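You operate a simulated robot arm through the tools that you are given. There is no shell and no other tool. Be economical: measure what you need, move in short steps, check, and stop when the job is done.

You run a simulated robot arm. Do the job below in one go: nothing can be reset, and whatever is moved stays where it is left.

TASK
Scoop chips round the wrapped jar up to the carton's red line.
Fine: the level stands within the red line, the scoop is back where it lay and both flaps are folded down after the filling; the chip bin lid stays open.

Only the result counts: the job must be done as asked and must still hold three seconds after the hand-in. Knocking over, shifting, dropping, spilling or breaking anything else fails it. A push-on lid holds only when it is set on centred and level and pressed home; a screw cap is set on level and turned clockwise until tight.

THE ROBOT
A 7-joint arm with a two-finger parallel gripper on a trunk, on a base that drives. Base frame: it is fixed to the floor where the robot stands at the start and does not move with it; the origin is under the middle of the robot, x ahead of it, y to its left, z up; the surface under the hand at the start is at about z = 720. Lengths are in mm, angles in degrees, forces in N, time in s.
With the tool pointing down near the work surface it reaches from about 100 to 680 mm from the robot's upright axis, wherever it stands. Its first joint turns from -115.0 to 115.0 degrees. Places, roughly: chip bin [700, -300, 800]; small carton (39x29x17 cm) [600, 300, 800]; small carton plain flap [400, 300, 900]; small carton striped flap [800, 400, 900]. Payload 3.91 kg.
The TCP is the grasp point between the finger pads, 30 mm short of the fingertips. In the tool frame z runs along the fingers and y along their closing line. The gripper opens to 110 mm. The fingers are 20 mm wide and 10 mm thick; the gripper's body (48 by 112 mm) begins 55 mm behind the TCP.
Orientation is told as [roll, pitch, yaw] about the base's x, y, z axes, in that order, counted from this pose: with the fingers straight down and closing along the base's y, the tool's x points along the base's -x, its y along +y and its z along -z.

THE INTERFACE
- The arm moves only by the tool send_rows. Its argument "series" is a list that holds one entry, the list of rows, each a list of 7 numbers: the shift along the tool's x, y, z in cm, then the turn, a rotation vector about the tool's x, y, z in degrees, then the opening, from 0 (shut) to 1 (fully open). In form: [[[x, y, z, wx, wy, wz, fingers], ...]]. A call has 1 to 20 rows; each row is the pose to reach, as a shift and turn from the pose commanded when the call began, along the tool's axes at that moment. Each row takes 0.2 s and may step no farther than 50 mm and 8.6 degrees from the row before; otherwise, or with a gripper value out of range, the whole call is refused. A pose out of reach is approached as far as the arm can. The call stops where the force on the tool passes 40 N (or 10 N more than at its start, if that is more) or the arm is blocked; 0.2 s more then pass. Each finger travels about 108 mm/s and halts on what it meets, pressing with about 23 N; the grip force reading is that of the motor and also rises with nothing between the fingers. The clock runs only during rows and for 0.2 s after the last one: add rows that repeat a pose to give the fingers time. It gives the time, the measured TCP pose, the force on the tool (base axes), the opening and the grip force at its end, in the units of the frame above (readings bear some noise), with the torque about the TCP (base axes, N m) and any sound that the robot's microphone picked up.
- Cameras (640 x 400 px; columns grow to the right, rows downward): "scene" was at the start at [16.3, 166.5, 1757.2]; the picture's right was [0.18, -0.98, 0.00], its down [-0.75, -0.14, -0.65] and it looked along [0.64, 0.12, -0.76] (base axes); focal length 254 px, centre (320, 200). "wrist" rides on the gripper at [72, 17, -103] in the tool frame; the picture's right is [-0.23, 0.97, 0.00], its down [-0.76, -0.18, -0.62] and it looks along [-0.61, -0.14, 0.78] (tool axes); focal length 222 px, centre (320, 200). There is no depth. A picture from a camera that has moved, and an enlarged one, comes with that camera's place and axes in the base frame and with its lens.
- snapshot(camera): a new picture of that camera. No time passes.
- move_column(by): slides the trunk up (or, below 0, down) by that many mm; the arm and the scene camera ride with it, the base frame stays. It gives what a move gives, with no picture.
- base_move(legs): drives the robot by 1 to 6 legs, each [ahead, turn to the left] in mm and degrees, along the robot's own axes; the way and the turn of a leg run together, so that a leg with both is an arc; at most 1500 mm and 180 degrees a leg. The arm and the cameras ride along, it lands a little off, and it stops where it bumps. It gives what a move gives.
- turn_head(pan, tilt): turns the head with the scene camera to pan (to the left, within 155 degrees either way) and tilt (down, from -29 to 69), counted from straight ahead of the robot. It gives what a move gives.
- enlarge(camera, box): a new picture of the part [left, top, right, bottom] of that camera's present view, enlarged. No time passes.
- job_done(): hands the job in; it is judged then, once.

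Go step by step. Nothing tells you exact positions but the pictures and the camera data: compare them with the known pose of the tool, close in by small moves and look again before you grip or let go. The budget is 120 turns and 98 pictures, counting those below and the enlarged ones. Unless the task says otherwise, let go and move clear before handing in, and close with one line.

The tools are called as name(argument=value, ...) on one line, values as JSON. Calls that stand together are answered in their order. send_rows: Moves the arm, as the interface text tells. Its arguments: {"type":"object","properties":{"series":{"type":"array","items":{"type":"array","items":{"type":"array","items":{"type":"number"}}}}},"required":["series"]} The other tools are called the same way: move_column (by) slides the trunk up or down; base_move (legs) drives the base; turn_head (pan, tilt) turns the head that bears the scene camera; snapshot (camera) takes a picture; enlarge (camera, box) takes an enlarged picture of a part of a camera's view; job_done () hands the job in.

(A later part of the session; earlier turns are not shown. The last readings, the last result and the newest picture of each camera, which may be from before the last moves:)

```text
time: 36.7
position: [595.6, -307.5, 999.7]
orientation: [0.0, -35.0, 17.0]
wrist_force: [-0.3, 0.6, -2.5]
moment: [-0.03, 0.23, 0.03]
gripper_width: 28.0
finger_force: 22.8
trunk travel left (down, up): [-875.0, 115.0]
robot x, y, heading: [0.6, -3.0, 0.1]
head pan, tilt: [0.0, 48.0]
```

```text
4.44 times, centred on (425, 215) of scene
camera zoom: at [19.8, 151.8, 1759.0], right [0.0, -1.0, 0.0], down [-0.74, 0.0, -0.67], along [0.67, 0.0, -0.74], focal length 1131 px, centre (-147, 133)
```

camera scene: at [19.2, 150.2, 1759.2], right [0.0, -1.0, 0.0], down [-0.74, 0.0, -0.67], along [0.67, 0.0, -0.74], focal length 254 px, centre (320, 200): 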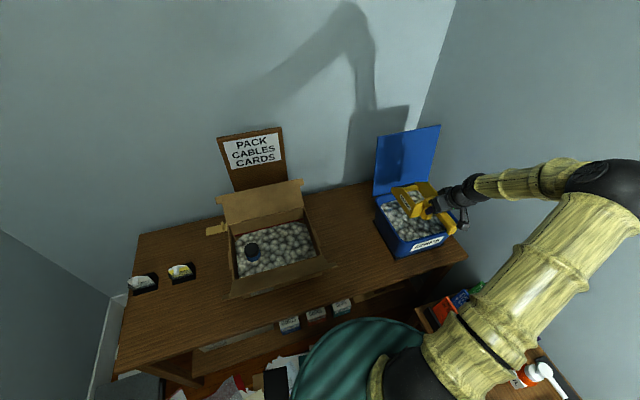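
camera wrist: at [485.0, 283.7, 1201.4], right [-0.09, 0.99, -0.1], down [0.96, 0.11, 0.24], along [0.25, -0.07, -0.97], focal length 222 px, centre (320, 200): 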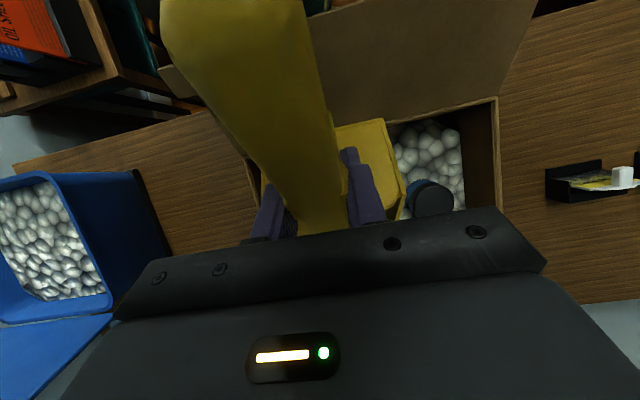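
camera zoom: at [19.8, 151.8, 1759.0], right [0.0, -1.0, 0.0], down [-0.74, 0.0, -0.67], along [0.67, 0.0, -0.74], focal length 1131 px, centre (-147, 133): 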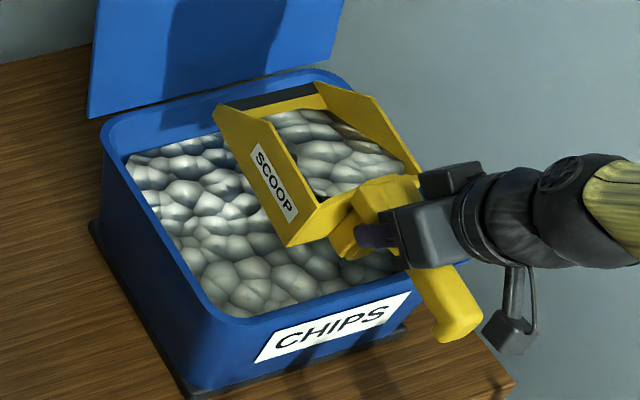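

Another good load. I'm carrying it to the carton, slightly further left than before.

send_rows(series=[[[-1.2, 0, -1.7, 0, 0, 0, 0], [-3, 0, -4.3, 0, 0, 0, 0], [-4.6, 0, -6.55, 0, 0, 0, 0], [-4.6, 1, -6.55, 0, 0, 0, 0], [-4.6, 3.5, -6.55, 0, 0, 0, 0], [-4.6, 7, -6.55, 0, 0, 0, 0], [-4.6, 11.2, -6.55, 0, 0, 0, 0], [-4.6, 15.5, -6.55, 0, 0, 0, 0], [-4.6, 19.8, -6.55, 0, 0, 0, 0], [-4.6, 24.1, -6.55, 0, 0, 0, 0], [-4.6, 28.4, -6.55, 0, 0, 0, 0], [-4.6, 32.7, -6.55, 0, 0, 0, 0], [-4.6, 37, -6.55, 0, 0, 0, 0], [-4.6, 41.3, -6.55, 0, 0, 0, 0], [-4.6, 45.6, -6.55, 0, 0, 0, 0], [-4.6, 49.9, -6.55, 0, 0, 0, 0], [-4.6, 54, -6.55, 0, 0, 0, 0], [-4.6, 57.5, -6.55, 0, 0, 0, 0], [-4.6, 59.8, -6.55, 0, 0, 0, 0], [-4.6, 59.8, -6.55, 0, 0, 0, 0]]])

send_rows(series=[[[1.81, 0, 2.76, 0, 7.5, 0, 0], [3.21, 0, 5.45, 0, 15, 0, 0], [2.22, 0, 6.14, 0, 22.5, 0, 0], [0.13, 0, 5.77, 0, 30, 0, 0], [-1.96, 0, 5.4, 0, 37.5, 0, 0], [-3.93, 0, 5.2, 0, 45, 0, 0], [-5.73, 0, 5.24, 0, 52.5, 0, 0], [-7.36, 0, 5.53, 0, 60, 0, 0], [-7.36, 0, 5.53, 0, 60, 0, 0], [-7.36, 0, 5.53, 0, 60, 0, 0], [-7.36, 0, 5.53, 0, 60, 0, 0]]])

send_rows(series=[[[1, 0, -1, 0, -8, 0, 0], [3, 0, -0.6, 0, -16, 0, 0], [5, 0, 0.2, 0, -24, 0, 0], [7, 0, 1, 0, -32, 0, 0], [8, 0, 1.5, 0, -40, 0, 0], [9, 0, 2, 0, -48, 0, 0], [9, -3, 2, 0, -50, 0, 0], [9, -7, 2, 0, -50, 0, 0], [9, -11, 2, 0, -50, 0, 0], [9, -15, 2, 0, -50, 0, 0], [9, -19, 2, 0, -50, 0, 0], [9, -23, 2, 0, -50, 0, 0], [9, -27, 2, 0, -50, 0, 0], [9, -31, 2, 0, -50, 0, 0], [9, -35, 2, 0, -50, 0, 0], [9, -39, 2, 0, -50, 0, 0], [9, -43, 2, 0, -50, 0, 0], [9, -47, 2, 0, -50, 0, 0], [9, -51, 2, 0, -50, 0, 0]]])

enlarge(camera="scene", box=[240, 208, 320, 250])

enlarge(camera="scene", box=[200, 170, 340, 300])

```text
time: 40.9
position: [421.8, 263.8, 1079.0]
orientation: [0.0, -35.1, 16.8]
wrist_force: [0.2, 0.5, -1.7]
moment: [-0.05, 0.21, 0.01]
gripper_width: 27.7
finger_force: 22.7
trunk travel left (down, up): [-875.0, 115.0]
robot x, y, heading: [1.5, -1.5, -0.3]
head pan, tilt: [0.0, 48.0]
```

```text
time: 43.3
position: [506.8, 292.2, 1079.2]
orientation: [0.0, 25.0, 16.8]
wrist_force: [0.7, 0.5, -2.7]
moment: [-0.01, 0.06, 0.0]
gripper_width: 28.3
finger_force: 22.7
trunk travel left (down, up): [-875.0, 115.0]
robot x, y, heading: [2.3, 0.8, 0.0]
head pan, tilt: [0.0, 48.0]
```

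```text
time: 47.3
position: [568.0, -228.0, 1096.0]
orientation: [0.1, -25.0, 16.9]
wrist_force: [-0.1, 0.5, -2.6]
moment: [-0.05, 0.17, -0.01]
gripper_width: 27.9
finger_force: 23.0
trunk travel left (down, up): [-875.0, 115.0]
robot x, y, heading: [-0.8, 3.5, 0.1]
head pan, tilt: [0.0, 48.0]
```

```text
8.00 times, centred on (280, 229) of scene
camera zoom: at [19.4, 149.8, 1759.2], right [0.0, -1.0, 0.0], down [-0.74, 0.0, -0.67], along [0.67, 0.0, -0.74], focal length 2035 px, centre (640, -32)
```

zoom: 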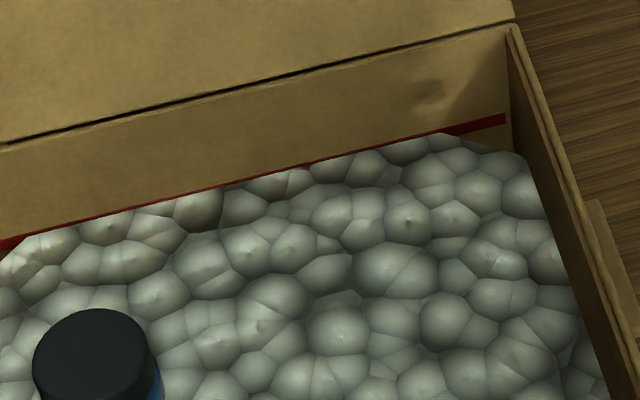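

```text
3.08 times, centred on (270, 235) of scene
camera zoom: at [19.4, 149.8, 1759.2], right [0.0, -1.0, 0.0], down [-0.74, 0.0, -0.67], along [0.67, 0.0, -0.74], focal length 783 px, centre (474, 92)
```

zoom: 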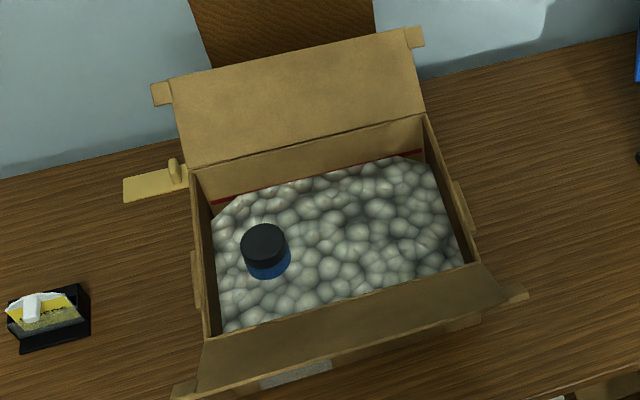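

The chips now cover most of the line's width, with a thin red strip still showing above them. I'll zoom once more to judge the level.

enlarge(camera="scene", box=[230, 212, 280, 244])

enlarge(camera="scene", box=[265, 208, 315, 240])

```text
12.50 times, centred on (255, 228) of scene
camera zoom: at [19.4, 149.8, 1759.2], right [0.0, -1.0, 0.0], down [-0.74, 0.0, -0.67], along [0.67, 0.0, -0.74], focal length 3180 px, centre (1132, -150)
```

zoom: 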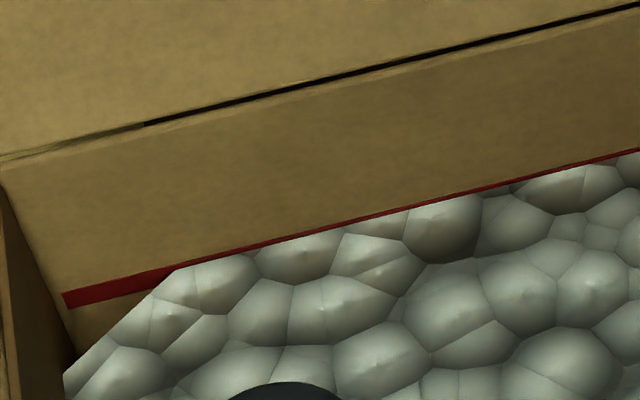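

```text
12.50 times, centred on (290, 224) of scene
camera zoom: at [19.4, 149.8, 1759.2], right [0.0, -1.0, 0.0], down [-0.74, 0.0, -0.67], along [0.67, 0.0, -0.74], focal length 3180 px, centre (695, -100)
```

zoom: 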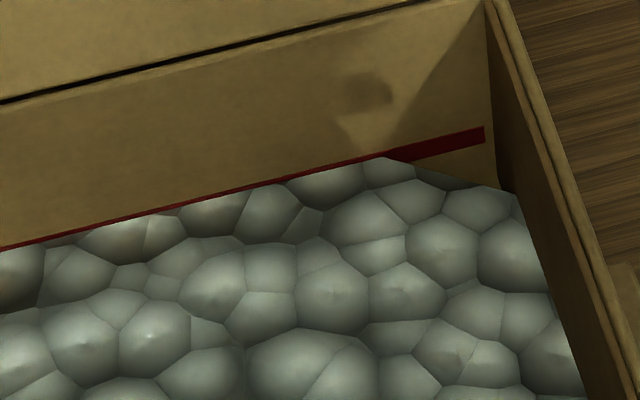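

The straight chip edge sits about two thirds up the band. To rule out parallax, I'll look at the back wall at a lower angle with the wrist camera, holding the scoop beside the carton.

send_rows(series=[[[0, 4.2, 0, 0, 0, 0, 0], [0, 8.4, 0, 0, 0, 0, 0], [0, 12.6, 0, 0, 0, 0, 0], [0, 16.8, 0, 0, 0, 0, 0], [0, 21, 0, 0, 0, 0, 0], [0, 25.2, 0, 0, 0, 0, 0], [0, 29.4, 0, 0, 0, 0, 0], [1.7, 29.4, 3.3, 0, -5, 0, 0], [3.4, 29.4, 6.6, 0, -10, 0, 0], [5.14, 29.4, 9.85, 0, -15, 0, 0], [5.14, 29.4, 9.85, 0, -15, 0, 0]]])

snapshot(camera="wrist")

```text
time: 49.7
position: [479.9, 59.7, 984.6]
orientation: [0.0, -40.0, 17.1]
wrist_force: [-0.2, -0.7, -1.0]
moment: [-0.07, 0.22, -0.02]
gripper_width: 27.6
finger_force: 23.0
trunk travel left (down, up): [-875.0, 115.0]
robot x, y, heading: [-0.3, 1.8, 0.2]
head pan, tilt: [0.0, 48.0]
```

```text
53 pictures are left
camera wrist: at [359.5, 40.8, 1016.3], right [-0.12, 0.98, 0.15], down [0.23, -0.12, 0.97], along [0.97, 0.15, -0.21], focal length 222 px, centre (320, 200)
```

wrist: 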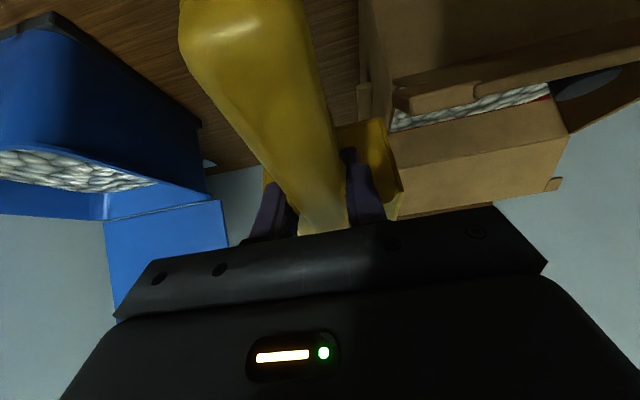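

enlarge(camera="wrist", box=[380, 70, 560, 140])

enlarge(camera="wrist", box=[470, 70, 560, 120])

```text
3.56 times, centred on (470, 105) of wrist
camera zoom: at [359.5, 40.8, 1016.3], right [-0.12, 0.98, 0.15], down [0.23, -0.12, 0.97], along [0.97, 0.15, -0.21], focal length 790 px, centre (-213, 538)
```

zoom: 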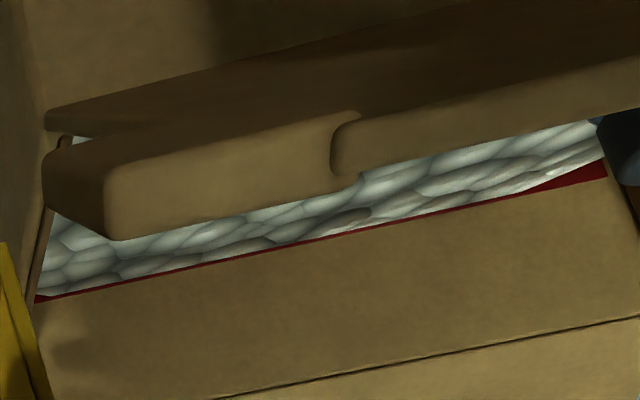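

```text
7.11 times, centred on (515, 95) of wrist
camera zoom: at [359.5, 40.8, 1016.3], right [-0.12, 0.98, 0.15], down [0.23, -0.12, 0.97], along [0.97, 0.15, -0.21], focal length 1580 px, centre (-1067, 947)
```

zoom: 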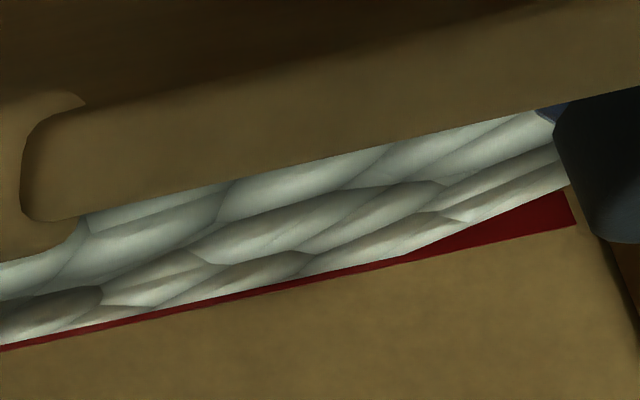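

From the lower angle a thin red strip still shows along the whole back edge, so the level lies inside the band. Now I'll bring the scoop back above where it originally lay.

send_rows(series=[[[-1.5, -3.5, 1.2, 0, 5, 0, 0], [-3, -7, 2.5, 0, 10, 0, 0], [-4.48, -10.65, 3.76, 0, 15, 0, 0], [-1.8, -10.65, 6.95, 0, 15, 0, 0], [0.9, -10.65, 10.1, 0, 15, 0, 0], [3.56, -10.65, 13.34, 0, 15, 0, 0], [3.56, -10.65, 13.34, 0, 15, 0, 0]]])

enlarge(camera="scene", box=[320, 210, 420, 300])

```text
time: 51.3
position: [565.2, -25.5, 858.1]
orientation: [0.0, -25.0, 17.0]
wrist_force: [0.3, 0.4, -1.6]
moment: [-0.08, 0.19, -0.02]
gripper_width: 27.8
finger_force: 22.8
trunk travel left (down, up): [-875.0, 115.0]
robot x, y, heading: [0.1, 1.4, -0.1]
head pan, tilt: [0.0, 48.0]
```

```text
4.44 times, centred on (370, 255) of scene
camera zoom: at [18.4, 151.9, 1759.0], right [0.0, -1.0, 0.0], down [-0.74, 0.0, -0.67], along [0.67, 0.0, -0.74], focal length 1131 px, centre (98, -44)
```

zoom: 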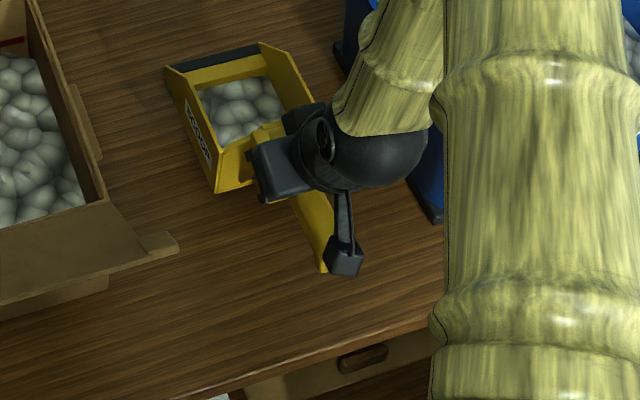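

The scoop still holds some chips, because 50° didn't empty it fully. I'll return the leftovers to the bin by rolling the scoop sideways over it before laying it down.

send_rows(series=[[[-2, 0, -4.3, 0, 0, 0, 0], [-4, 0, -8.6, 0, 0, 0, 0], [-6, 0, -12.87, 0, 0, 0, 0], [-5.6, -2, -13.1, 0, 0, 0, 0], [-5, -6, -13.4, 0, 0, 0, 0], [-4.5, -10, -13.6, 0, 0, 0, 0], [-4, -14, -13.8, 0, 0, 0, 0], [-3.5, -18, -14, 0, 0, 0, 0], [-3.2, -22, -14.2, 0, 0, 0, 0], [-3, -24, -14.26, 0, 0, 0, 0], [-3, -24, -14.26, 0, 0, 0, 0]]])

enlarge(camera="scene", box=[360, 170, 490, 260])

```text
time: 53.7
position: [608.4, -266.3, 1001.6]
orientation: [0.1, -25.0, 17.1]
wrist_force: [0.3, -0.4, -3.0]
moment: [-0.05, 0.22, 0.01]
gripper_width: 28.0
finger_force: 23.2
trunk travel left (down, up): [-875.0, 115.0]
robot x, y, heading: [-0.7, -0.2, 0.1]
head pan, tilt: [0.0, 48.0]
```

```text
4.44 times, centred on (425, 215) of scene
camera zoom: at [19.1, 152.2, 1759.0], right [0.0, -1.0, 0.0], down [-0.74, 0.0, -0.67], along [0.67, 0.0, -0.74], focal length 1131 px, centre (-147, 133)
```

zoom: 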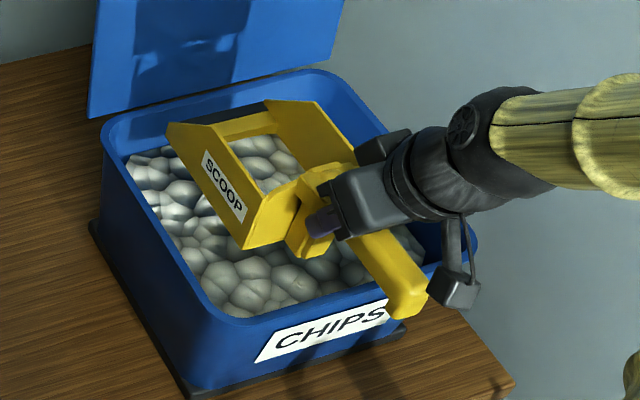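

I'll roll the scoop leftward about its handle axis over the bin.

send_rows(series=[[[0, 0, 0, 7.5, 0, -3.5, 0], [0, 0, 0, 15, 0, -7, 0], [0, 0, 0, 22.5, 0, -10.5, 0], [0, 0, 0, 30, 0, -14, 0], [0, 0, 0, 37.5, 0, -17.5, 0], [0, 0, 0, 45, 0, -21, 0], [0, 0, 0, 52.5, 0, -24.5, 0], [0, 0, 0, 60, 0, -28, 0], [0, 0, 0, 67.5, 0, -31.5, 0], [0, 0, 0, 75, 0, -35, 0], [0, 0, 0, 82.5, 0, -38.5, 0], [0, 0, 0, 90, 0, -42, 0], [0, 0, 0, 97.5, 0, -45.5, 0], [0, 0, 0, 97.5, 0, -45.5, 0], [0, 0, 0, 97.5, 0, -45.5, 0]]])

enlarge(camera="scene", box=[360, 170, 490, 260])

```text
time: 56.9
position: [604.4, -265.5, 1002.2]
orientation: [-106.2, 7.4, 41.0]
wrist_force: [-1.1, 0.0, -2.4]
moment: [0.06, 0.26, 0.02]
gripper_width: 27.8
finger_force: 23.0
trunk travel left (down, up): [-875.0, 115.0]
robot x, y, heading: [-0.4, 0.6, -0.1]
head pan, tilt: [0.0, 48.0]
```

```text
4.44 times, centred on (425, 215) of scene
camera zoom: at [19.3, 151.9, 1759.0], right [0.0, -1.0, 0.0], down [-0.74, 0.0, -0.67], along [0.67, 0.0, -0.74], focal length 1131 px, centre (-147, 133)
```

zoom: 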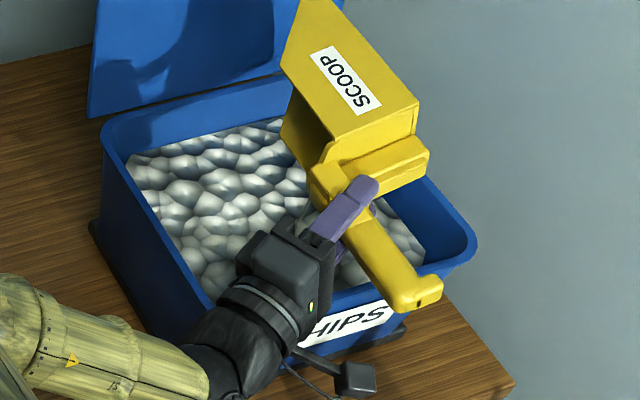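

The roll worked, with the opening now facing down-left. I'm rolling back and checking that it's empty.

send_rows(series=[[[0, 0, 0, -7.5, 0, 3.5, 0], [0, 0, 0, -15, 0, 7, 0], [0, 0, 0, -22.5, 0, 10.5, 0], [0, 0, 0, -30, 0, 14, 0], [0, 0, 0, -37.5, 0, 17.5, 0], [0, 0, 0, -45, 0, 21, 0], [0, 0, 0, -52.5, 0, 24.5, 0], [0, 0, 0, -60, 0, 28, 0], [0, 0, 0, -67.5, 0, 31.5, 0], [0, 0, 0, -75, 0, 35, 0], [0, 0, 0, -82.5, 0, 38.5, 0], [0, 0, 0, -90, 0, 42, 0], [0, 0, 0, -97.5, 0, 45.5, 0], [0, 0, 0, -97.5, 0, 45.5, 0]]])

enlarge(camera="scene", box=[360, 170, 490, 260])

```text
time: 59.9
position: [606.4, -266.8, 1003.4]
orientation: [0.0, -25.0, 17.0]
wrist_force: [0.6, 0.8, -1.9]
moment: [-0.1, 0.21, 0.0]
gripper_width: 27.8
finger_force: 22.4
trunk travel left (down, up): [-875.0, 115.0]
robot x, y, heading: [-2.3, 1.4, -0.2]
head pan, tilt: [0.0, 48.0]
```

```text
4.44 times, centred on (425, 215) of scene
camera zoom: at [19.4, 152.8, 1758.9], right [0.0, -1.0, 0.0], down [-0.74, 0.0, -0.67], along [0.67, 0.0, -0.74], focal length 1131 px, centre (-147, 133)
```

zoom: 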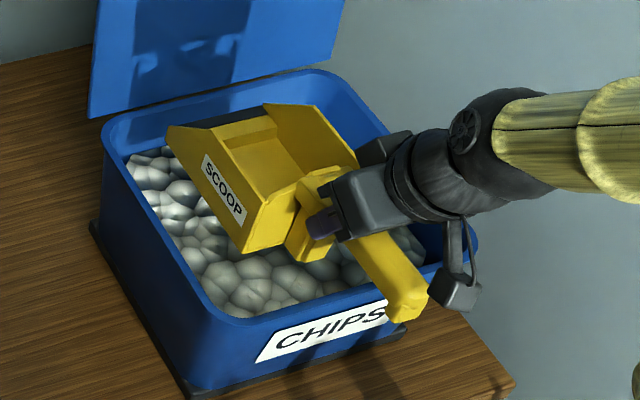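

The scoop is empty now. I'm taking it back above its original place.

send_rows(series=[[[-0.5, 4, 0.2, 0, 0, 0, 0], [-1, 8, 0.4, 0, 0, 0, 0], [-1.5, 12, 0.6, 0, 0, 0, 0], [-2, 16, 0.9, 0, 0, 0, 0], [-2.5, 20, 1.1, 0, 0, 0, 0], [-3, 24.27, 1.4, 0, 0, 0, 0], [-1, 24.27, 5.7, 0, 0, 0, 0], [1, 24.27, 10, 0, 0, 0, 0], [3.05, 24.27, 14.35, 0, 0, 0, 0], [3.05, 24.27, 14.35, 0, 0, 0, 0]]])

enlarge(camera="scene", box=[320, 210, 420, 300])

```text
time: 62.1
position: [566.1, -29.7, 864.8]
orientation: [-0.1, -24.9, 17.1]
wrist_force: [-0.9, 0.1, -2.8]
moment: [-0.07, 0.22, 0.01]
gripper_width: 27.7
finger_force: 23.3
trunk travel left (down, up): [-875.0, 115.0]
robot x, y, heading: [1.0, 0.3, -0.0]
head pan, tilt: [0.0, 48.0]
```

```text
4.44 times, centred on (370, 255) of scene
camera zoom: at [18.1, 152.6, 1759.0], right [0.0, -1.0, 0.0], down [-0.74, 0.0, -0.67], along [0.67, 0.0, -0.74], focal length 1131 px, centre (98, -44)
```

zoom: 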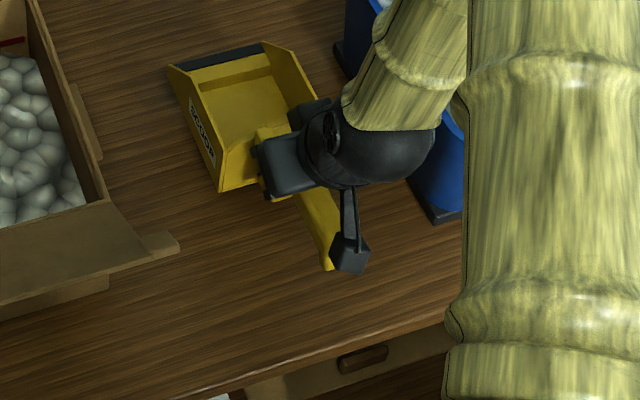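

I'll lower to just above the table with a 4 mm sideways correction, then compare.

send_rows(series=[[[0.9, 0.42, 1.95, 0, 0, 0, 0], [1.8, 0.42, 3.9, 0, 0, 0, 0], [2.4, 0.42, 5.2, 0, 0, 0, 0], [2.66, 0.42, 5.7, 0, 0, 0, 0], [2.66, 0.42, 5.7, 0, 0, 0, 0]]])

enlarge(camera="scene", box=[320, 210, 420, 300])

```text
time: 63.1
position: [569.4, -21.0, 803.1]
orientation: [-0.3, -25.8, 17.1]
wrist_force: [-6.3, -0.8, 19.4]
moment: [0.32, 0.1, 0.08]
gripper_width: 28.0
finger_force: 23.1
trunk travel left (down, up): [-875.0, 115.0]
robot x, y, heading: [2.6, 2.5, 0.1]
head pan, tilt: [0.0, 48.0]
stopped in row 4: the force on the tool passed its limit at 51 N (the readings are from after the stop); the commanded pose is now the measured one
```

```text
4.44 times, centred on (370, 255) of scene
camera zoom: at [18.3, 152.3, 1759.1], right [0.0, -1.0, 0.0], down [-0.74, 0.0, -0.67], along [0.67, 0.0, -0.74], focal length 1131 px, centre (98, -44)
```

zoom: 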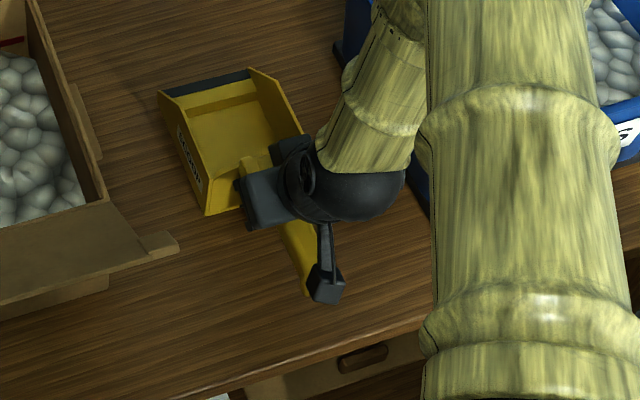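

It has touched the table a little ahead of the target (about 10 mm too far forward). I'll lift slightly, shift back and set down gently.

send_rows(series=[[[-0.25, 0, -0.55, 0, 0, 0, 0], [0.3, -0.1, -0.8, 0, 0, 0, 0], [0.64, -0.2, -0.98, 0, 0, 0, 0], [0.8, -0.2, -0.6, 0, 0, 0, 0], [0.9, -0.2, -0.42, 0, 0, 0, 0], [0.9, -0.2, -0.42, 0, 0, 0, 0]]])

enlarge(camera="scene", box=[320, 210, 420, 300])

```text
time: 64.5
position: [559.7, -25.9, 804.4]
orientation: [-0.3, -25.8, 17.0]
wrist_force: [0.7, -0.9, 9.3]
moment: [0.48, -0.1, 0.0]
gripper_width: 27.8
finger_force: 23.5
trunk travel left (down, up): [-875.0, 115.0]
robot x, y, heading: [-0.7, -1.5, 0.1]
head pan, tilt: [0.0, 48.0]
```

```text
4.44 times, centred on (370, 255) of scene
camera zoom: at [17.8, 151.9, 1759.2], right [0.0, -1.0, 0.0], down [-0.74, 0.0, -0.67], along [0.67, 0.0, -0.74], focal length 1131 px, centre (98, -44)
```

zoom: 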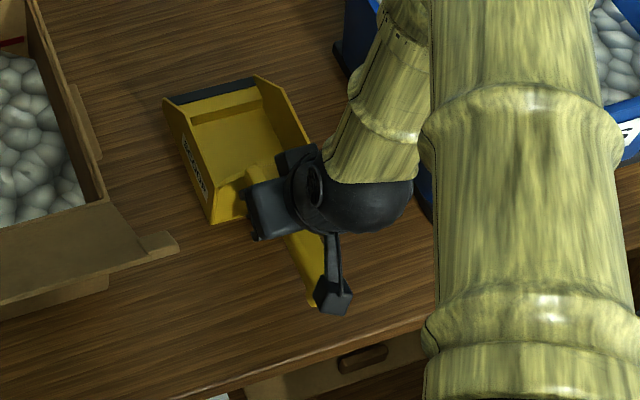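

The mouth corners match the original picture to within a pixel or two. I'm releasing and rising clear.

send_rows(series=[[[0, 0, 0, 0, 0, 0, 0.3], [0, 0, 0, 0, 0, 0, 0.5], [0, 0, 0, 0, 0, 0, 0.8], [0, 0, 0, 0, 0, 0, 0.8], [-0.5, 0, -2, 0, 0, 0, 0.8], [-1.5, 0, -5, 0, 0, 0, 0.8], [-3, 0, -9, 0, 0, 0, 0.8], [-5, 0, -13, 0, 0, 0, 0.6], [-7, 0, -17, 0, 0, 0, 0.3], [-9, 0, -21, 0, 0, 0, 0], [-11, 0, -25, 0, 0, 0, 0]]])

enlarge(camera="scene", box=[320, 210, 420, 300])

snapshot(camera="wrist")

```text
time: 66.9
position: [550.1, -29.8, 1072.0]
orientation: [-0.3, -25.6, 17.1]
wrist_force: [-0.6, 0.6, 0.6]
moment: [-0.02, -0.01, -0.02]
gripper_width: 0.2
finger_force: 23.5
trunk travel left (down, up): [-875.0, 115.0]
robot x, y, heading: [0.4, -0.9, 0.1]
head pan, tilt: [0.0, 48.0]
```

```text
4.44 times, centred on (370, 255) of scene
camera zoom: at [17.2, 152.1, 1759.0], right [0.0, -1.0, 0.0], down [-0.74, 0.0, -0.67], along [0.67, 0.0, -0.74], focal length 1131 px, centre (98, -44)
```

zoom: 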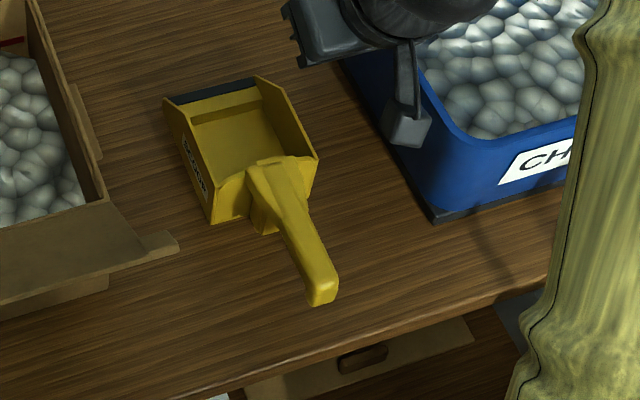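

```text
42 pictures are left
camera wrist: at [441.1, -44.8, 1133.6], right [-0.09, 0.99, 0.09], down [0.45, -0.04, 0.89], along [0.89, 0.12, -0.44], focal length 222 px, centre (320, 200)
```

wrist: 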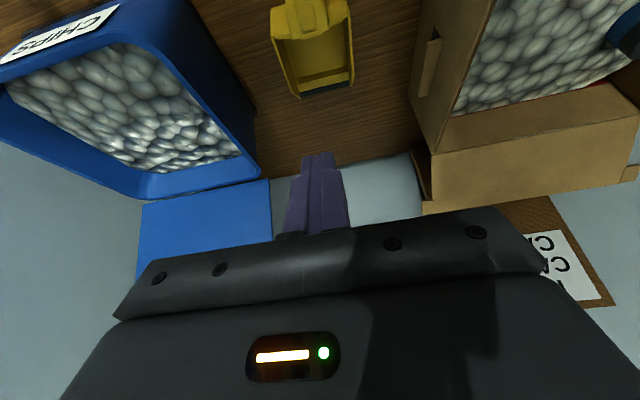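

The scoop is back exactly where it lay. The back flap edge (v≈860) is at the edge of reach, so I'll first fold the front flap; before that I'll look with the wrist camera at the floor in front of the base in case I need to drive.

send_rows(series=[[[3, 3, -2, 0, 6, 0, 0], [6, 6, -3, 0, 12, 0, 0], [9, 9, -3, 0, 18, 0, 0], [12, 12, -3, 0, 25, 0, 0], [15, 15, -3, 0, 33, 0, 0], [17, 15, -3, 0, 40, 0, 0], [17, 15, -3, 0, 48, 0, 0], [17, 15, -3, 0, 52, 0, 0]]])

snapshot(camera="wrist")

snapshot(camera="scene")

```text
time: 68.7
position: [347.0, 66.0, 1027.4]
orientation: [-0.3, 26.5, 16.8]
wrist_force: [0.1, 0.1, 0.4]
moment: [-0.02, 0.01, -0.03]
gripper_width: 0.2
finger_force: 23.2
trunk travel left (down, up): [-875.0, 115.0]
robot x, y, heading: [-1.5, -0.8, -0.1]
head pan, tilt: [0.0, 48.0]
```

```text
41 pictures are left
camera wrist: at [324.3, 78.6, 1152.3], right [-0.09, 0.99, -0.1], down [0.97, 0.11, 0.22], along [0.23, -0.08, -0.97], focal length 222 px, centre (320, 200)
```

wrist: 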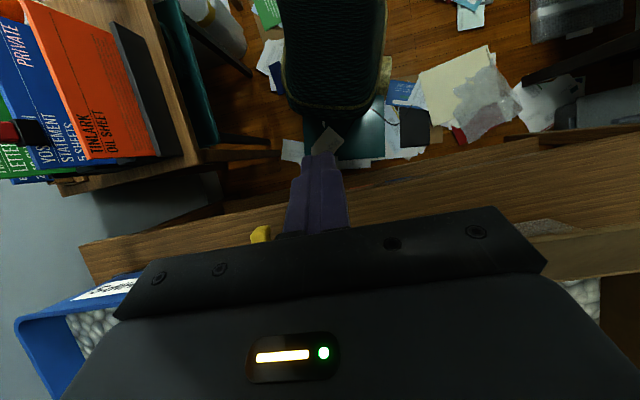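

```text
40 pictures are left
camera scene: at [18.8, 151.9, 1759.0], right [0.0, -1.0, 0.0], down [-0.74, 0.0, -0.67], along [0.67, 0.0, -0.74], focal length 254 px, centre (320, 200)
```

scene: 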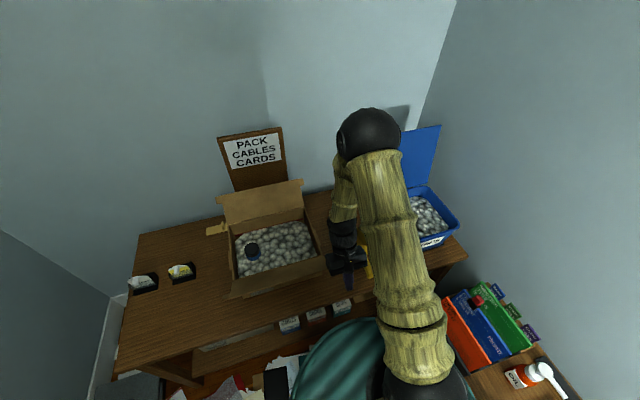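

The base stands on loose papers with some room ahead. First the front flap: I'll bring the closed fingers, pointing down, in front of the flap's outer edge.

send_rows(series=[[[-0.6, 3.9, -1, 0, -5, 0, 0], [-1.2, 7.8, -2, 0, -10, 0, 0], [-1.8, 11.7, -3, 0, -16, 0, 0], [-2.4, 15.6, -4, 0, -21, 0, 0], [-2.92, 19.8, -5.14, 0, -26.5, 0, 0], [-2.92, 19.8, -5.14, 0, -26.5, 0, 0]]])

snapshot(camera="wrist")

enlarge(camera="scene", box=[200, 170, 340, 300])

```text
time: 70.1
position: [339.0, 270.3, 1059.5]
orientation: [-0.1, -0.2, 16.9]
wrist_force: [-0.3, -0.7, 0.4]
moment: [0.03, -0.01, -0.02]
gripper_width: 0.0
finger_force: 23.3
trunk travel left (down, up): [-875.0, 115.0]
robot x, y, heading: [-3.2, -2.6, -0.0]
head pan, tilt: [0.0, 48.0]
```

```text
39 pictures are left
camera wrist: at [264.9, 265.8, 1162.0], right [-0.07, 1.0, 0.0], down [0.78, 0.05, 0.63], along [0.62, 0.04, -0.78], focal length 222 px, centre (320, 200)
```

wrist: 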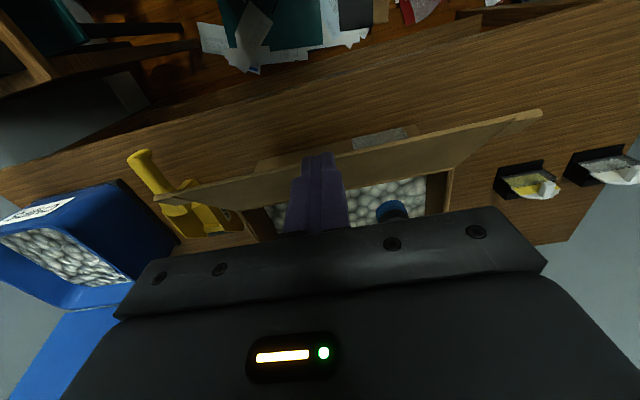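

```text
3.08 times, centred on (270, 235) of scene
camera zoom: at [20.1, 151.0, 1759.1], right [0.0, -1.0, 0.0], down [-0.74, 0.0, -0.67], along [0.67, 0.0, -0.74], focal length 783 px, centre (474, 92)
```

zoom: 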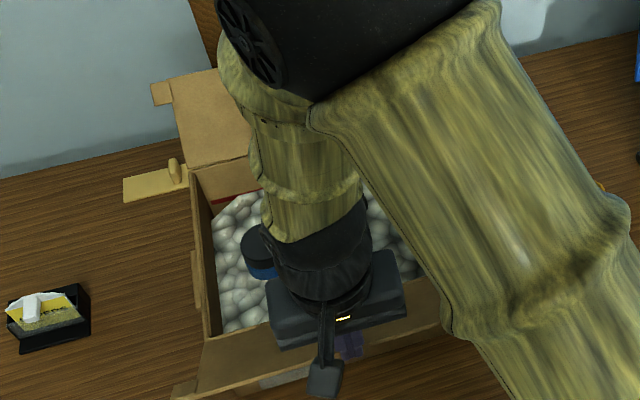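

The flap's outer edge is at v≈432, z≈970. I'll lower the fingers in front of it and sweep it up and over past vertical.

send_rows(series=[[[0.8, 0, 3.45, 0, 0, 0, 0], [0.8, 0, 6.95, 0, 0, 0, 0], [0.8, 0, 9.95, 0, 0, 0, 0], [-1, 0, 9.5, 0, 0, 0, 0], [-2.7, 0, 8.95, 0, 0, 0, 0], [-4.7, 0, 8.2, 0, 0, 0, 0], [-6.7, 0, 7.45, 0, 0, 0, 0], [-8.7, 0, 6.8, 0, 0, 0, 0], [-10.7, 0, 6.15, 0, 0, 0, 0], [-12.7, 0, 5.8, 0, 0, 0, 0], [-14.7, 0, 5.45, 0, 0, 0, 0], [-16.7, 0, 5.45, 0, 0, 0, 0], [-18.7, 0, 5.45, 0, 0, 0, 0]]])

enlarge(camera="scene", box=[200, 170, 340, 300])

snapshot(camera="wrist")

```text
time: 72.9
position: [518.2, 326.8, 1007.3]
orientation: [-0.2, -0.2, 16.9]
wrist_force: [-0.5, -0.2, -0.1]
moment: [0.0, 0.01, 0.0]
gripper_width: 0.0
finger_force: 23.0
trunk travel left (down, up): [-875.0, 115.0]
robot x, y, heading: [4.4, 5.3, 0.1]
head pan, tilt: [0.0, 48.0]
```

```text
3.08 times, centred on (270, 235) of scene
camera zoom: at [19.3, 152.4, 1759.0], right [0.0, -1.0, 0.0], down [-0.74, 0.0, -0.67], along [0.67, 0.0, -0.74], focal length 783 px, centre (474, 92)
```

zoom: 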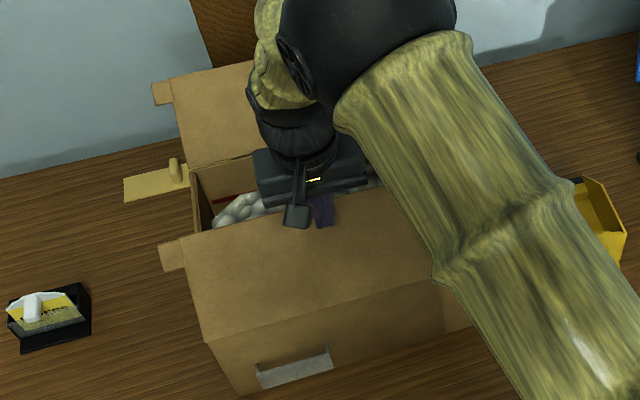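

```text
36 pictures are left
camera wrist: at [443.3, 322.6, 1110.1], right [-0.07, 1.0, 0.0], down [0.78, 0.05, 0.62], along [0.62, 0.04, -0.78], focal length 222 px, centre (320, 200)
```

wrist: 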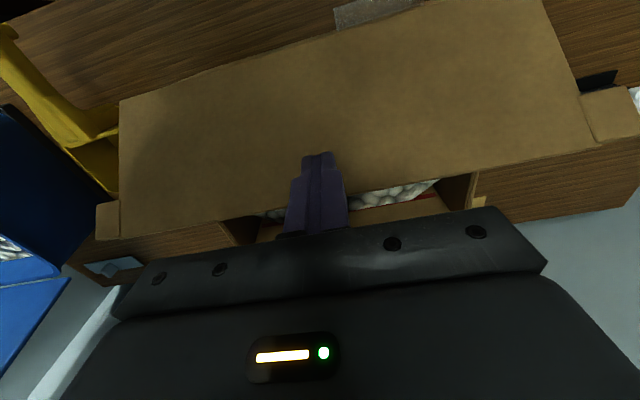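

The front flap follows nicely past vertical. I'll press it on down to the rim.

send_rows(series=[[[-2.1, 0, 0.7, 0, 0, 0, 0], [-3.3, 0, 1.7, 0, 0, 0, 0], [-4.1, 0, 2.7, 0, 0, 0, 0], [-5, 0, 4.2, 0, 0, 0, 0], [-5.4, 0, 5.7, 0, 0, 0, 0], [-5.2, 0, 6.7, 0, 0, 0, 0], [-4.9, 0, 7.4, 0, 0, 0, 0], [-4.6, 0, 7.9, 0, 0, 0, 0], [-4.6, 0, 8.2, 0, 0, 0, 0], [-4.6, 0, 8.2, 0, 0, 0, 0]]])

enlarge(camera="scene", box=[200, 170, 340, 300])

```text
time: 75.1
position: [560.5, 339.0, 926.0]
orientation: [-0.2, -0.1, 16.8]
wrist_force: [0.3, -0.9, 2.6]
moment: [-0.06, 0.03, -0.01]
gripper_width: 0.0
finger_force: 22.9
trunk travel left (down, up): [-875.0, 115.0]
robot x, y, heading: [-1.4, -2.3, -0.1]
head pan, tilt: [0.0, 48.0]
```

```text
3.08 times, centred on (270, 235) of scene
camera zoom: at [18.5, 151.9, 1759.1], right [0.0, -1.0, 0.0], down [-0.74, 0.0, -0.67], along [0.67, 0.0, -0.74], focal length 783 px, centre (474, 92)
```

zoom: 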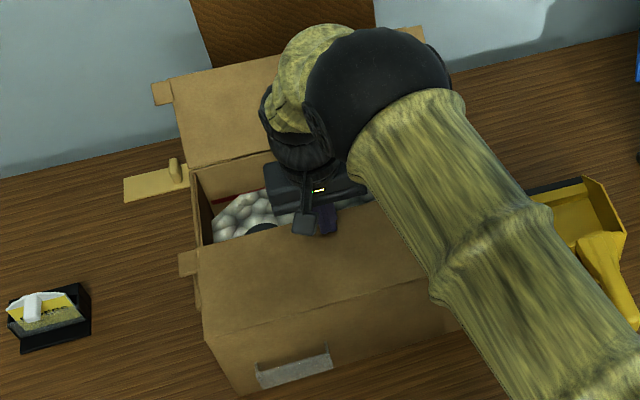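

The flap looks nearly flat. I'll press slightly further and see whether the force rises.

send_rows(series=[[[0, 0, 0.4, 0, 0, 0, 0], [0, 0, 0.8, 0, 0, 0, 0], [0, 0, 1.2, 0, 0, 0, 0], [0, 0, 1.2, 0, 0, 0, 0]]])

snapshot(camera="wrist")

```text
time: 75.7
position: [562.3, 340.1, 927.3]
orientation: [0.0, -0.8, 16.9]
wrist_force: [-14.7, -10.1, 72.6]
moment: [-0.47, 1.09, 0.03]
gripper_width: 0.1
finger_force: 22.8
trunk travel left (down, up): [-875.0, 115.0]
robot x, y, heading: [-1.1, -1.6, -0.1]
head pan, tilt: [0.0, 48.0]
stopped in row 3: the force on the tool passed its limit at 43 N (the readings are from after the stop); the commanded pose is now the measured one
```

```text
34 pictures are left
camera wrist: at [486.4, 335.1, 1027.7], right [-0.07, 1.0, 0.0], down [0.77, 0.05, 0.63], along [0.63, 0.04, -0.77], focal length 222 px, centre (320, 200)
```

wrist: 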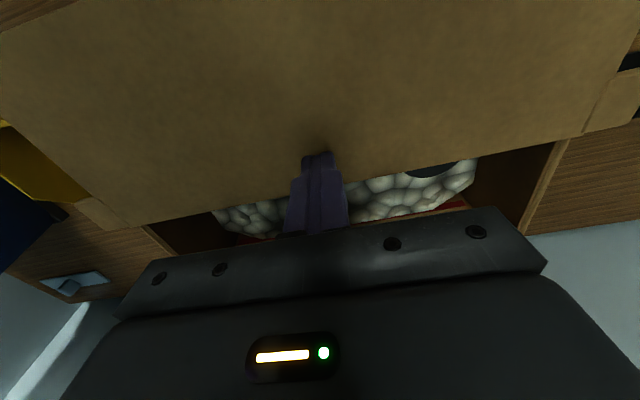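

It meets a firm stop, so the flap is fully down. I'm rising clear to see whether it stays.

send_rows(series=[[[0, 0, -1, 0, 0, 0, 0], [0, 0, -4, 0, 0, 0, 0], [0, 0, -8.5, 0, 0, 0, 0], [2, 0, -13, 0, 0, 0, 0], [4, -4, -15, 0, 0, 0, 0], [4, -8, -16, 0, 0, 0, 0], [4, -12, -17, 0, 0, 0, 0], [4, -16, -18, 0, 0, 0, 0], [4, -20, -18, 0, 0, 0, 0], [4, -24, -18, 0, 0, 0, 0]]])

enlarge(camera="scene", box=[200, 160, 340, 290])

```text
time: 77.9
position: [595.7, 99.0, 1098.5]
orientation: [-0.1, -0.5, 17.0]
wrist_force: [-0.1, 0.5, 0.4]
moment: [-0.01, 0.0, 0.03]
gripper_width: 0.2
finger_force: 23.2
trunk travel left (down, up): [-875.0, 115.0]
robot x, y, heading: [-0.7, -0.8, -0.4]
head pan, tilt: [0.0, 48.0]
```

```text
3.08 times, centred on (270, 225) of scene
camera zoom: at [19.2, 150.5, 1759.1], right [0.0, -1.0, 0.0], down [-0.74, 0.0, -0.67], along [0.67, 0.0, -0.74], focal length 783 px, centre (474, 123)
```

zoom: 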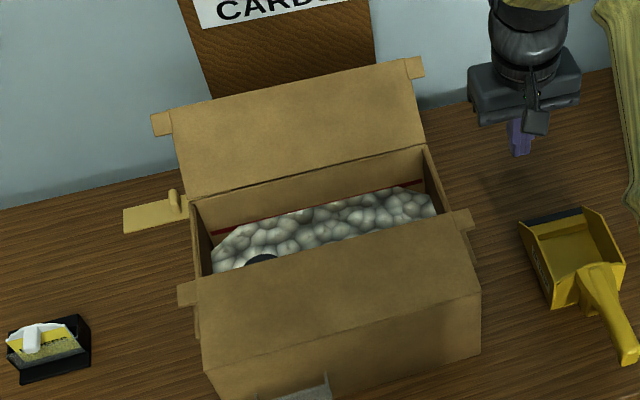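

The front flap stays down. The back flap's edge is near v≈880, z≈980, so I'll test how far the arm reaches towards it at a safe height before deciding how far to drive.

send_rows(series=[[[-4, 1.7, -0.2, 0, -2, 0, 0], [-8, 3.4, -0.4, 0, -4, 0, 0], [-12, 5.1, -0.6, 0, -6, 0, 0], [-16, 6.9, -0.8, 0, -8, 0, 0], [-20, 8.6, -1, 0, -10, 0, 0], [-24, 10.3, -1, 0, -12, 0, 0], [-27, 11.6, -1.2, 0, -15, 0, 0], [-30, 12.9, -1.2, 0, -15, 0, 0], [-30, 12.9, -1.2, 0, -15, 0, 0]]])

snapshot(camera="scene")

```text
time: 79.9
position: [765.3, 274.9, 1111.0]
orientation: [-0.1, -15.4, 16.9]
wrist_force: [-0.6, -0.6, -0.1]
moment: [0.05, -0.02, 0.0]
gripper_width: 0.0
finger_force: 23.0
out of reach, approached as far as the arm can: row 6, 7, 8, 9
trunk travel left (down, up): [-875.0, 115.0]
robot x, y, heading: [-1.6, 0.4, 0.3]
head pan, tilt: [0.0, 48.0]
```

```text
32 pictures are left
camera scene: at [19.4, 152.6, 1758.9], right [0.0, -1.0, 0.0], down [-0.74, 0.0, -0.67], along [0.67, 0.0, -0.74], focal length 254 px, centre (320, 200)
```

scene: 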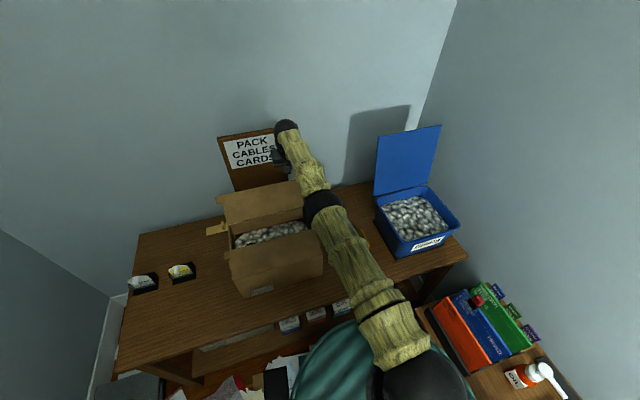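

The reach ends at v≈812, about 100 mm short. I'll retract the arm, turn the base square to the table and advance 115 mm, keeping the base front short of the lower shelf.

send_rows(series=[[[4, -1.5, -1.5, 0, 2, 0, 0], [8, -3, -3, 0, 4, 0, 0], [12, -4.5, -4.5, 0, 6, 0, 0], [16, -6, -6, 0, 8, 0, 0], [20.5, -7.5, -7.5, 0, 10, 0, 0], [25, -9, -9, 0, 12, 0, 0], [29.5, -10.5, -10.5, 0, 14, 0, 0], [34, -12, -12.2, 0, 15, 0, 0], [34, -12, -12.2, 0, 15, 0, 0]]])

base_move(legs=[[0, 17]])

snapshot(camera="scene")

snapshot(camera="wrist")

```text
refused: row 8 steps farther than a row can; nothing moved
```

```text
time: 81.6
position: [646.8, 490.9, 1111.7]
orientation: [-0.2, -15.5, 34.3]
wrist_force: [0.2, 0.3, 0.1]
moment: [0.02, 0.0, -0.04]
gripper_width: 0.0
finger_force: 23.5
trunk travel left (down, up): [-875.0, 115.0]
robot x, y, heading: [0.2, 0.9, 17.6]
head pan, tilt: [0.0, 48.0]
```

```text
31 pictures are left
camera scene: at [-28.2, 151.3, 1758.9], right [0.3, -0.95, 0.0], down [-0.71, -0.22, -0.67], along [0.64, 0.2, -0.74], focal length 254 px, centre (320, 200)
```

scene: 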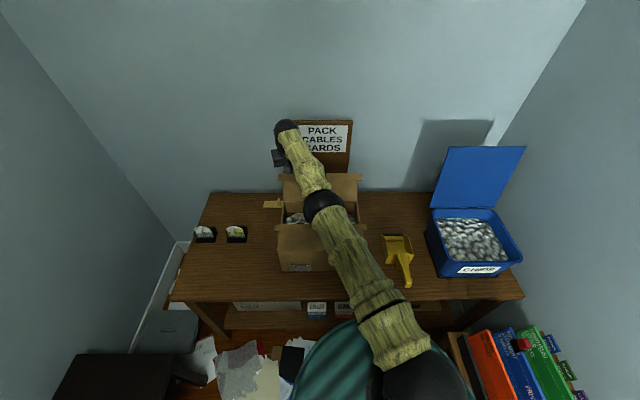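

```text
30 pictures are left
camera wrist: at [557.5, 451.1, 1192.1], right [-0.37, 0.93, 0.06], down [0.57, 0.18, 0.8], along [0.74, 0.33, -0.59], focal length 222 px, centre (320, 200)
```

wrist: 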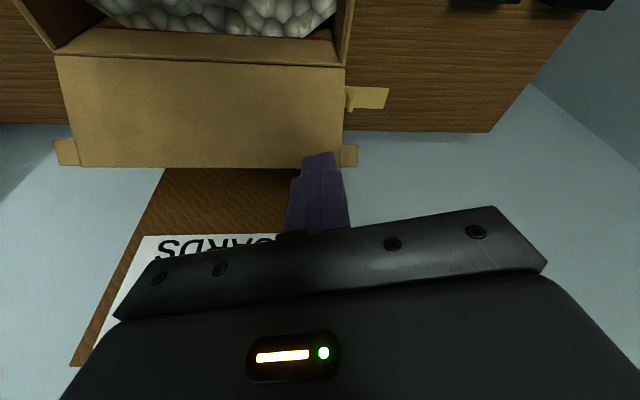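

The retract was refused, but the turn went without contact. I'll move the hand sideways, square it to the carton, then advance the base 115 mm.

send_rows(series=[[[1, -3.4, -0.3, 0.9, 0, 3.3, 0], [2, -6.9, -0.6, 1.8, 0, 6.7, 0], [3, -10.3, -0.8, 2.8, 0, 10, 0], [4.1, -13.8, -1.1, 3.7, 0, 13.4, 0], [5.16, -17.2, -1.42, 4.6, 0, 16.7, 0], [5.16, -17.2, -1.42, 4.6, 0, 16.7, 0]]])

```text
time: 83.0
position: [739.0, 342.7, 1117.4]
orientation: [-0.2, -15.3, 16.9]
wrist_force: [0.2, 0.3, -0.5]
moment: [0.01, -0.01, 0.01]
gripper_width: 0.0
finger_force: 22.7
out of reach, approached as far as the arm can: row 1, 2, 3, 4, 5, 6
trunk travel left (down, up): [-875.0, 115.0]
robot x, y, heading: [1.3, -4.1, 17.4]
head pan, tilt: [0.0, 48.0]
```

Now the hand is square. I'll pull it back a little, then drive ahead 115 mm.

send_rows(series=[[[3.5, 0, -1, 0, 0, 0, 0], [7, 0, -2, 0, 0, 0, 0], [10.5, 0, -2.8, 0, 0, 0, 0], [10.5, 0, -2.8, 0, 0, 0, 0]]])

base_move(legs=[[115, 0]])

snapshot(camera="wrist")

snapshot(camera="scene")

```text
time: 84.0
position: [733.6, 351.4, 1122.6]
orientation: [0.0, -15.4, 16.9]
wrist_force: [0.9, 0.0, 0.2]
moment: [0.03, 0.01, -0.01]
gripper_width: 0.1
finger_force: 22.6
out of reach, approached as far as the arm can: row 1, 2, 3, 4
trunk travel left (down, up): [-875.0, 115.0]
robot x, y, heading: [0.5, 2.2, 17.4]
head pan, tilt: [0.0, 48.0]
```

```text
time: 85.3
position: [848.6, 384.4, 1120.8]
orientation: [-0.1, -15.3, 16.8]
wrist_force: [0.2, 0.3, 0.1]
moment: [-0.02, -0.01, -0.02]
gripper_width: 0.2
finger_force: 22.6
trunk travel left (down, up): [-875.0, 115.0]
robot x, y, heading: [107.6, 38.9, 17.0]
head pan, tilt: [0.0, 48.0]
```

```text
29 pictures are left
camera wrist: at [750.7, 373.5, 1201.4], right [-0.07, 1.0, 0.06], down [0.6, 0.0, 0.8], along [0.8, 0.09, -0.59], focal length 222 px, centre (320, 200)
```

wrist: 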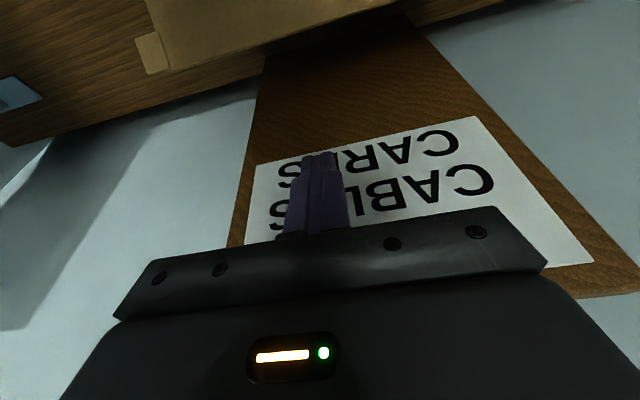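

```text
28 pictures are left
camera scene: at [87.0, 186.7, 1758.9], right [0.3, -0.96, 0.0], down [-0.71, -0.22, -0.67], along [0.64, 0.2, -0.74], focal length 254 px, centre (320, 200)
```

scene: 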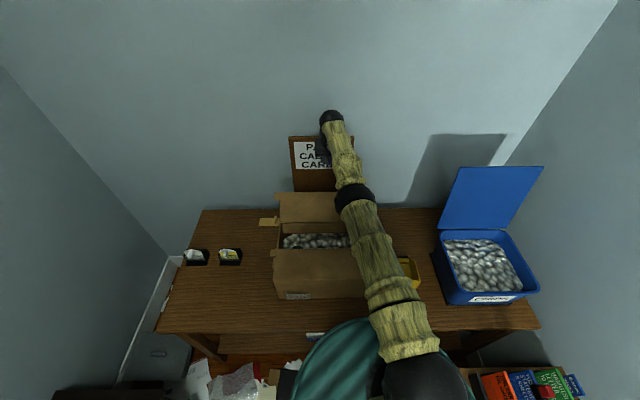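

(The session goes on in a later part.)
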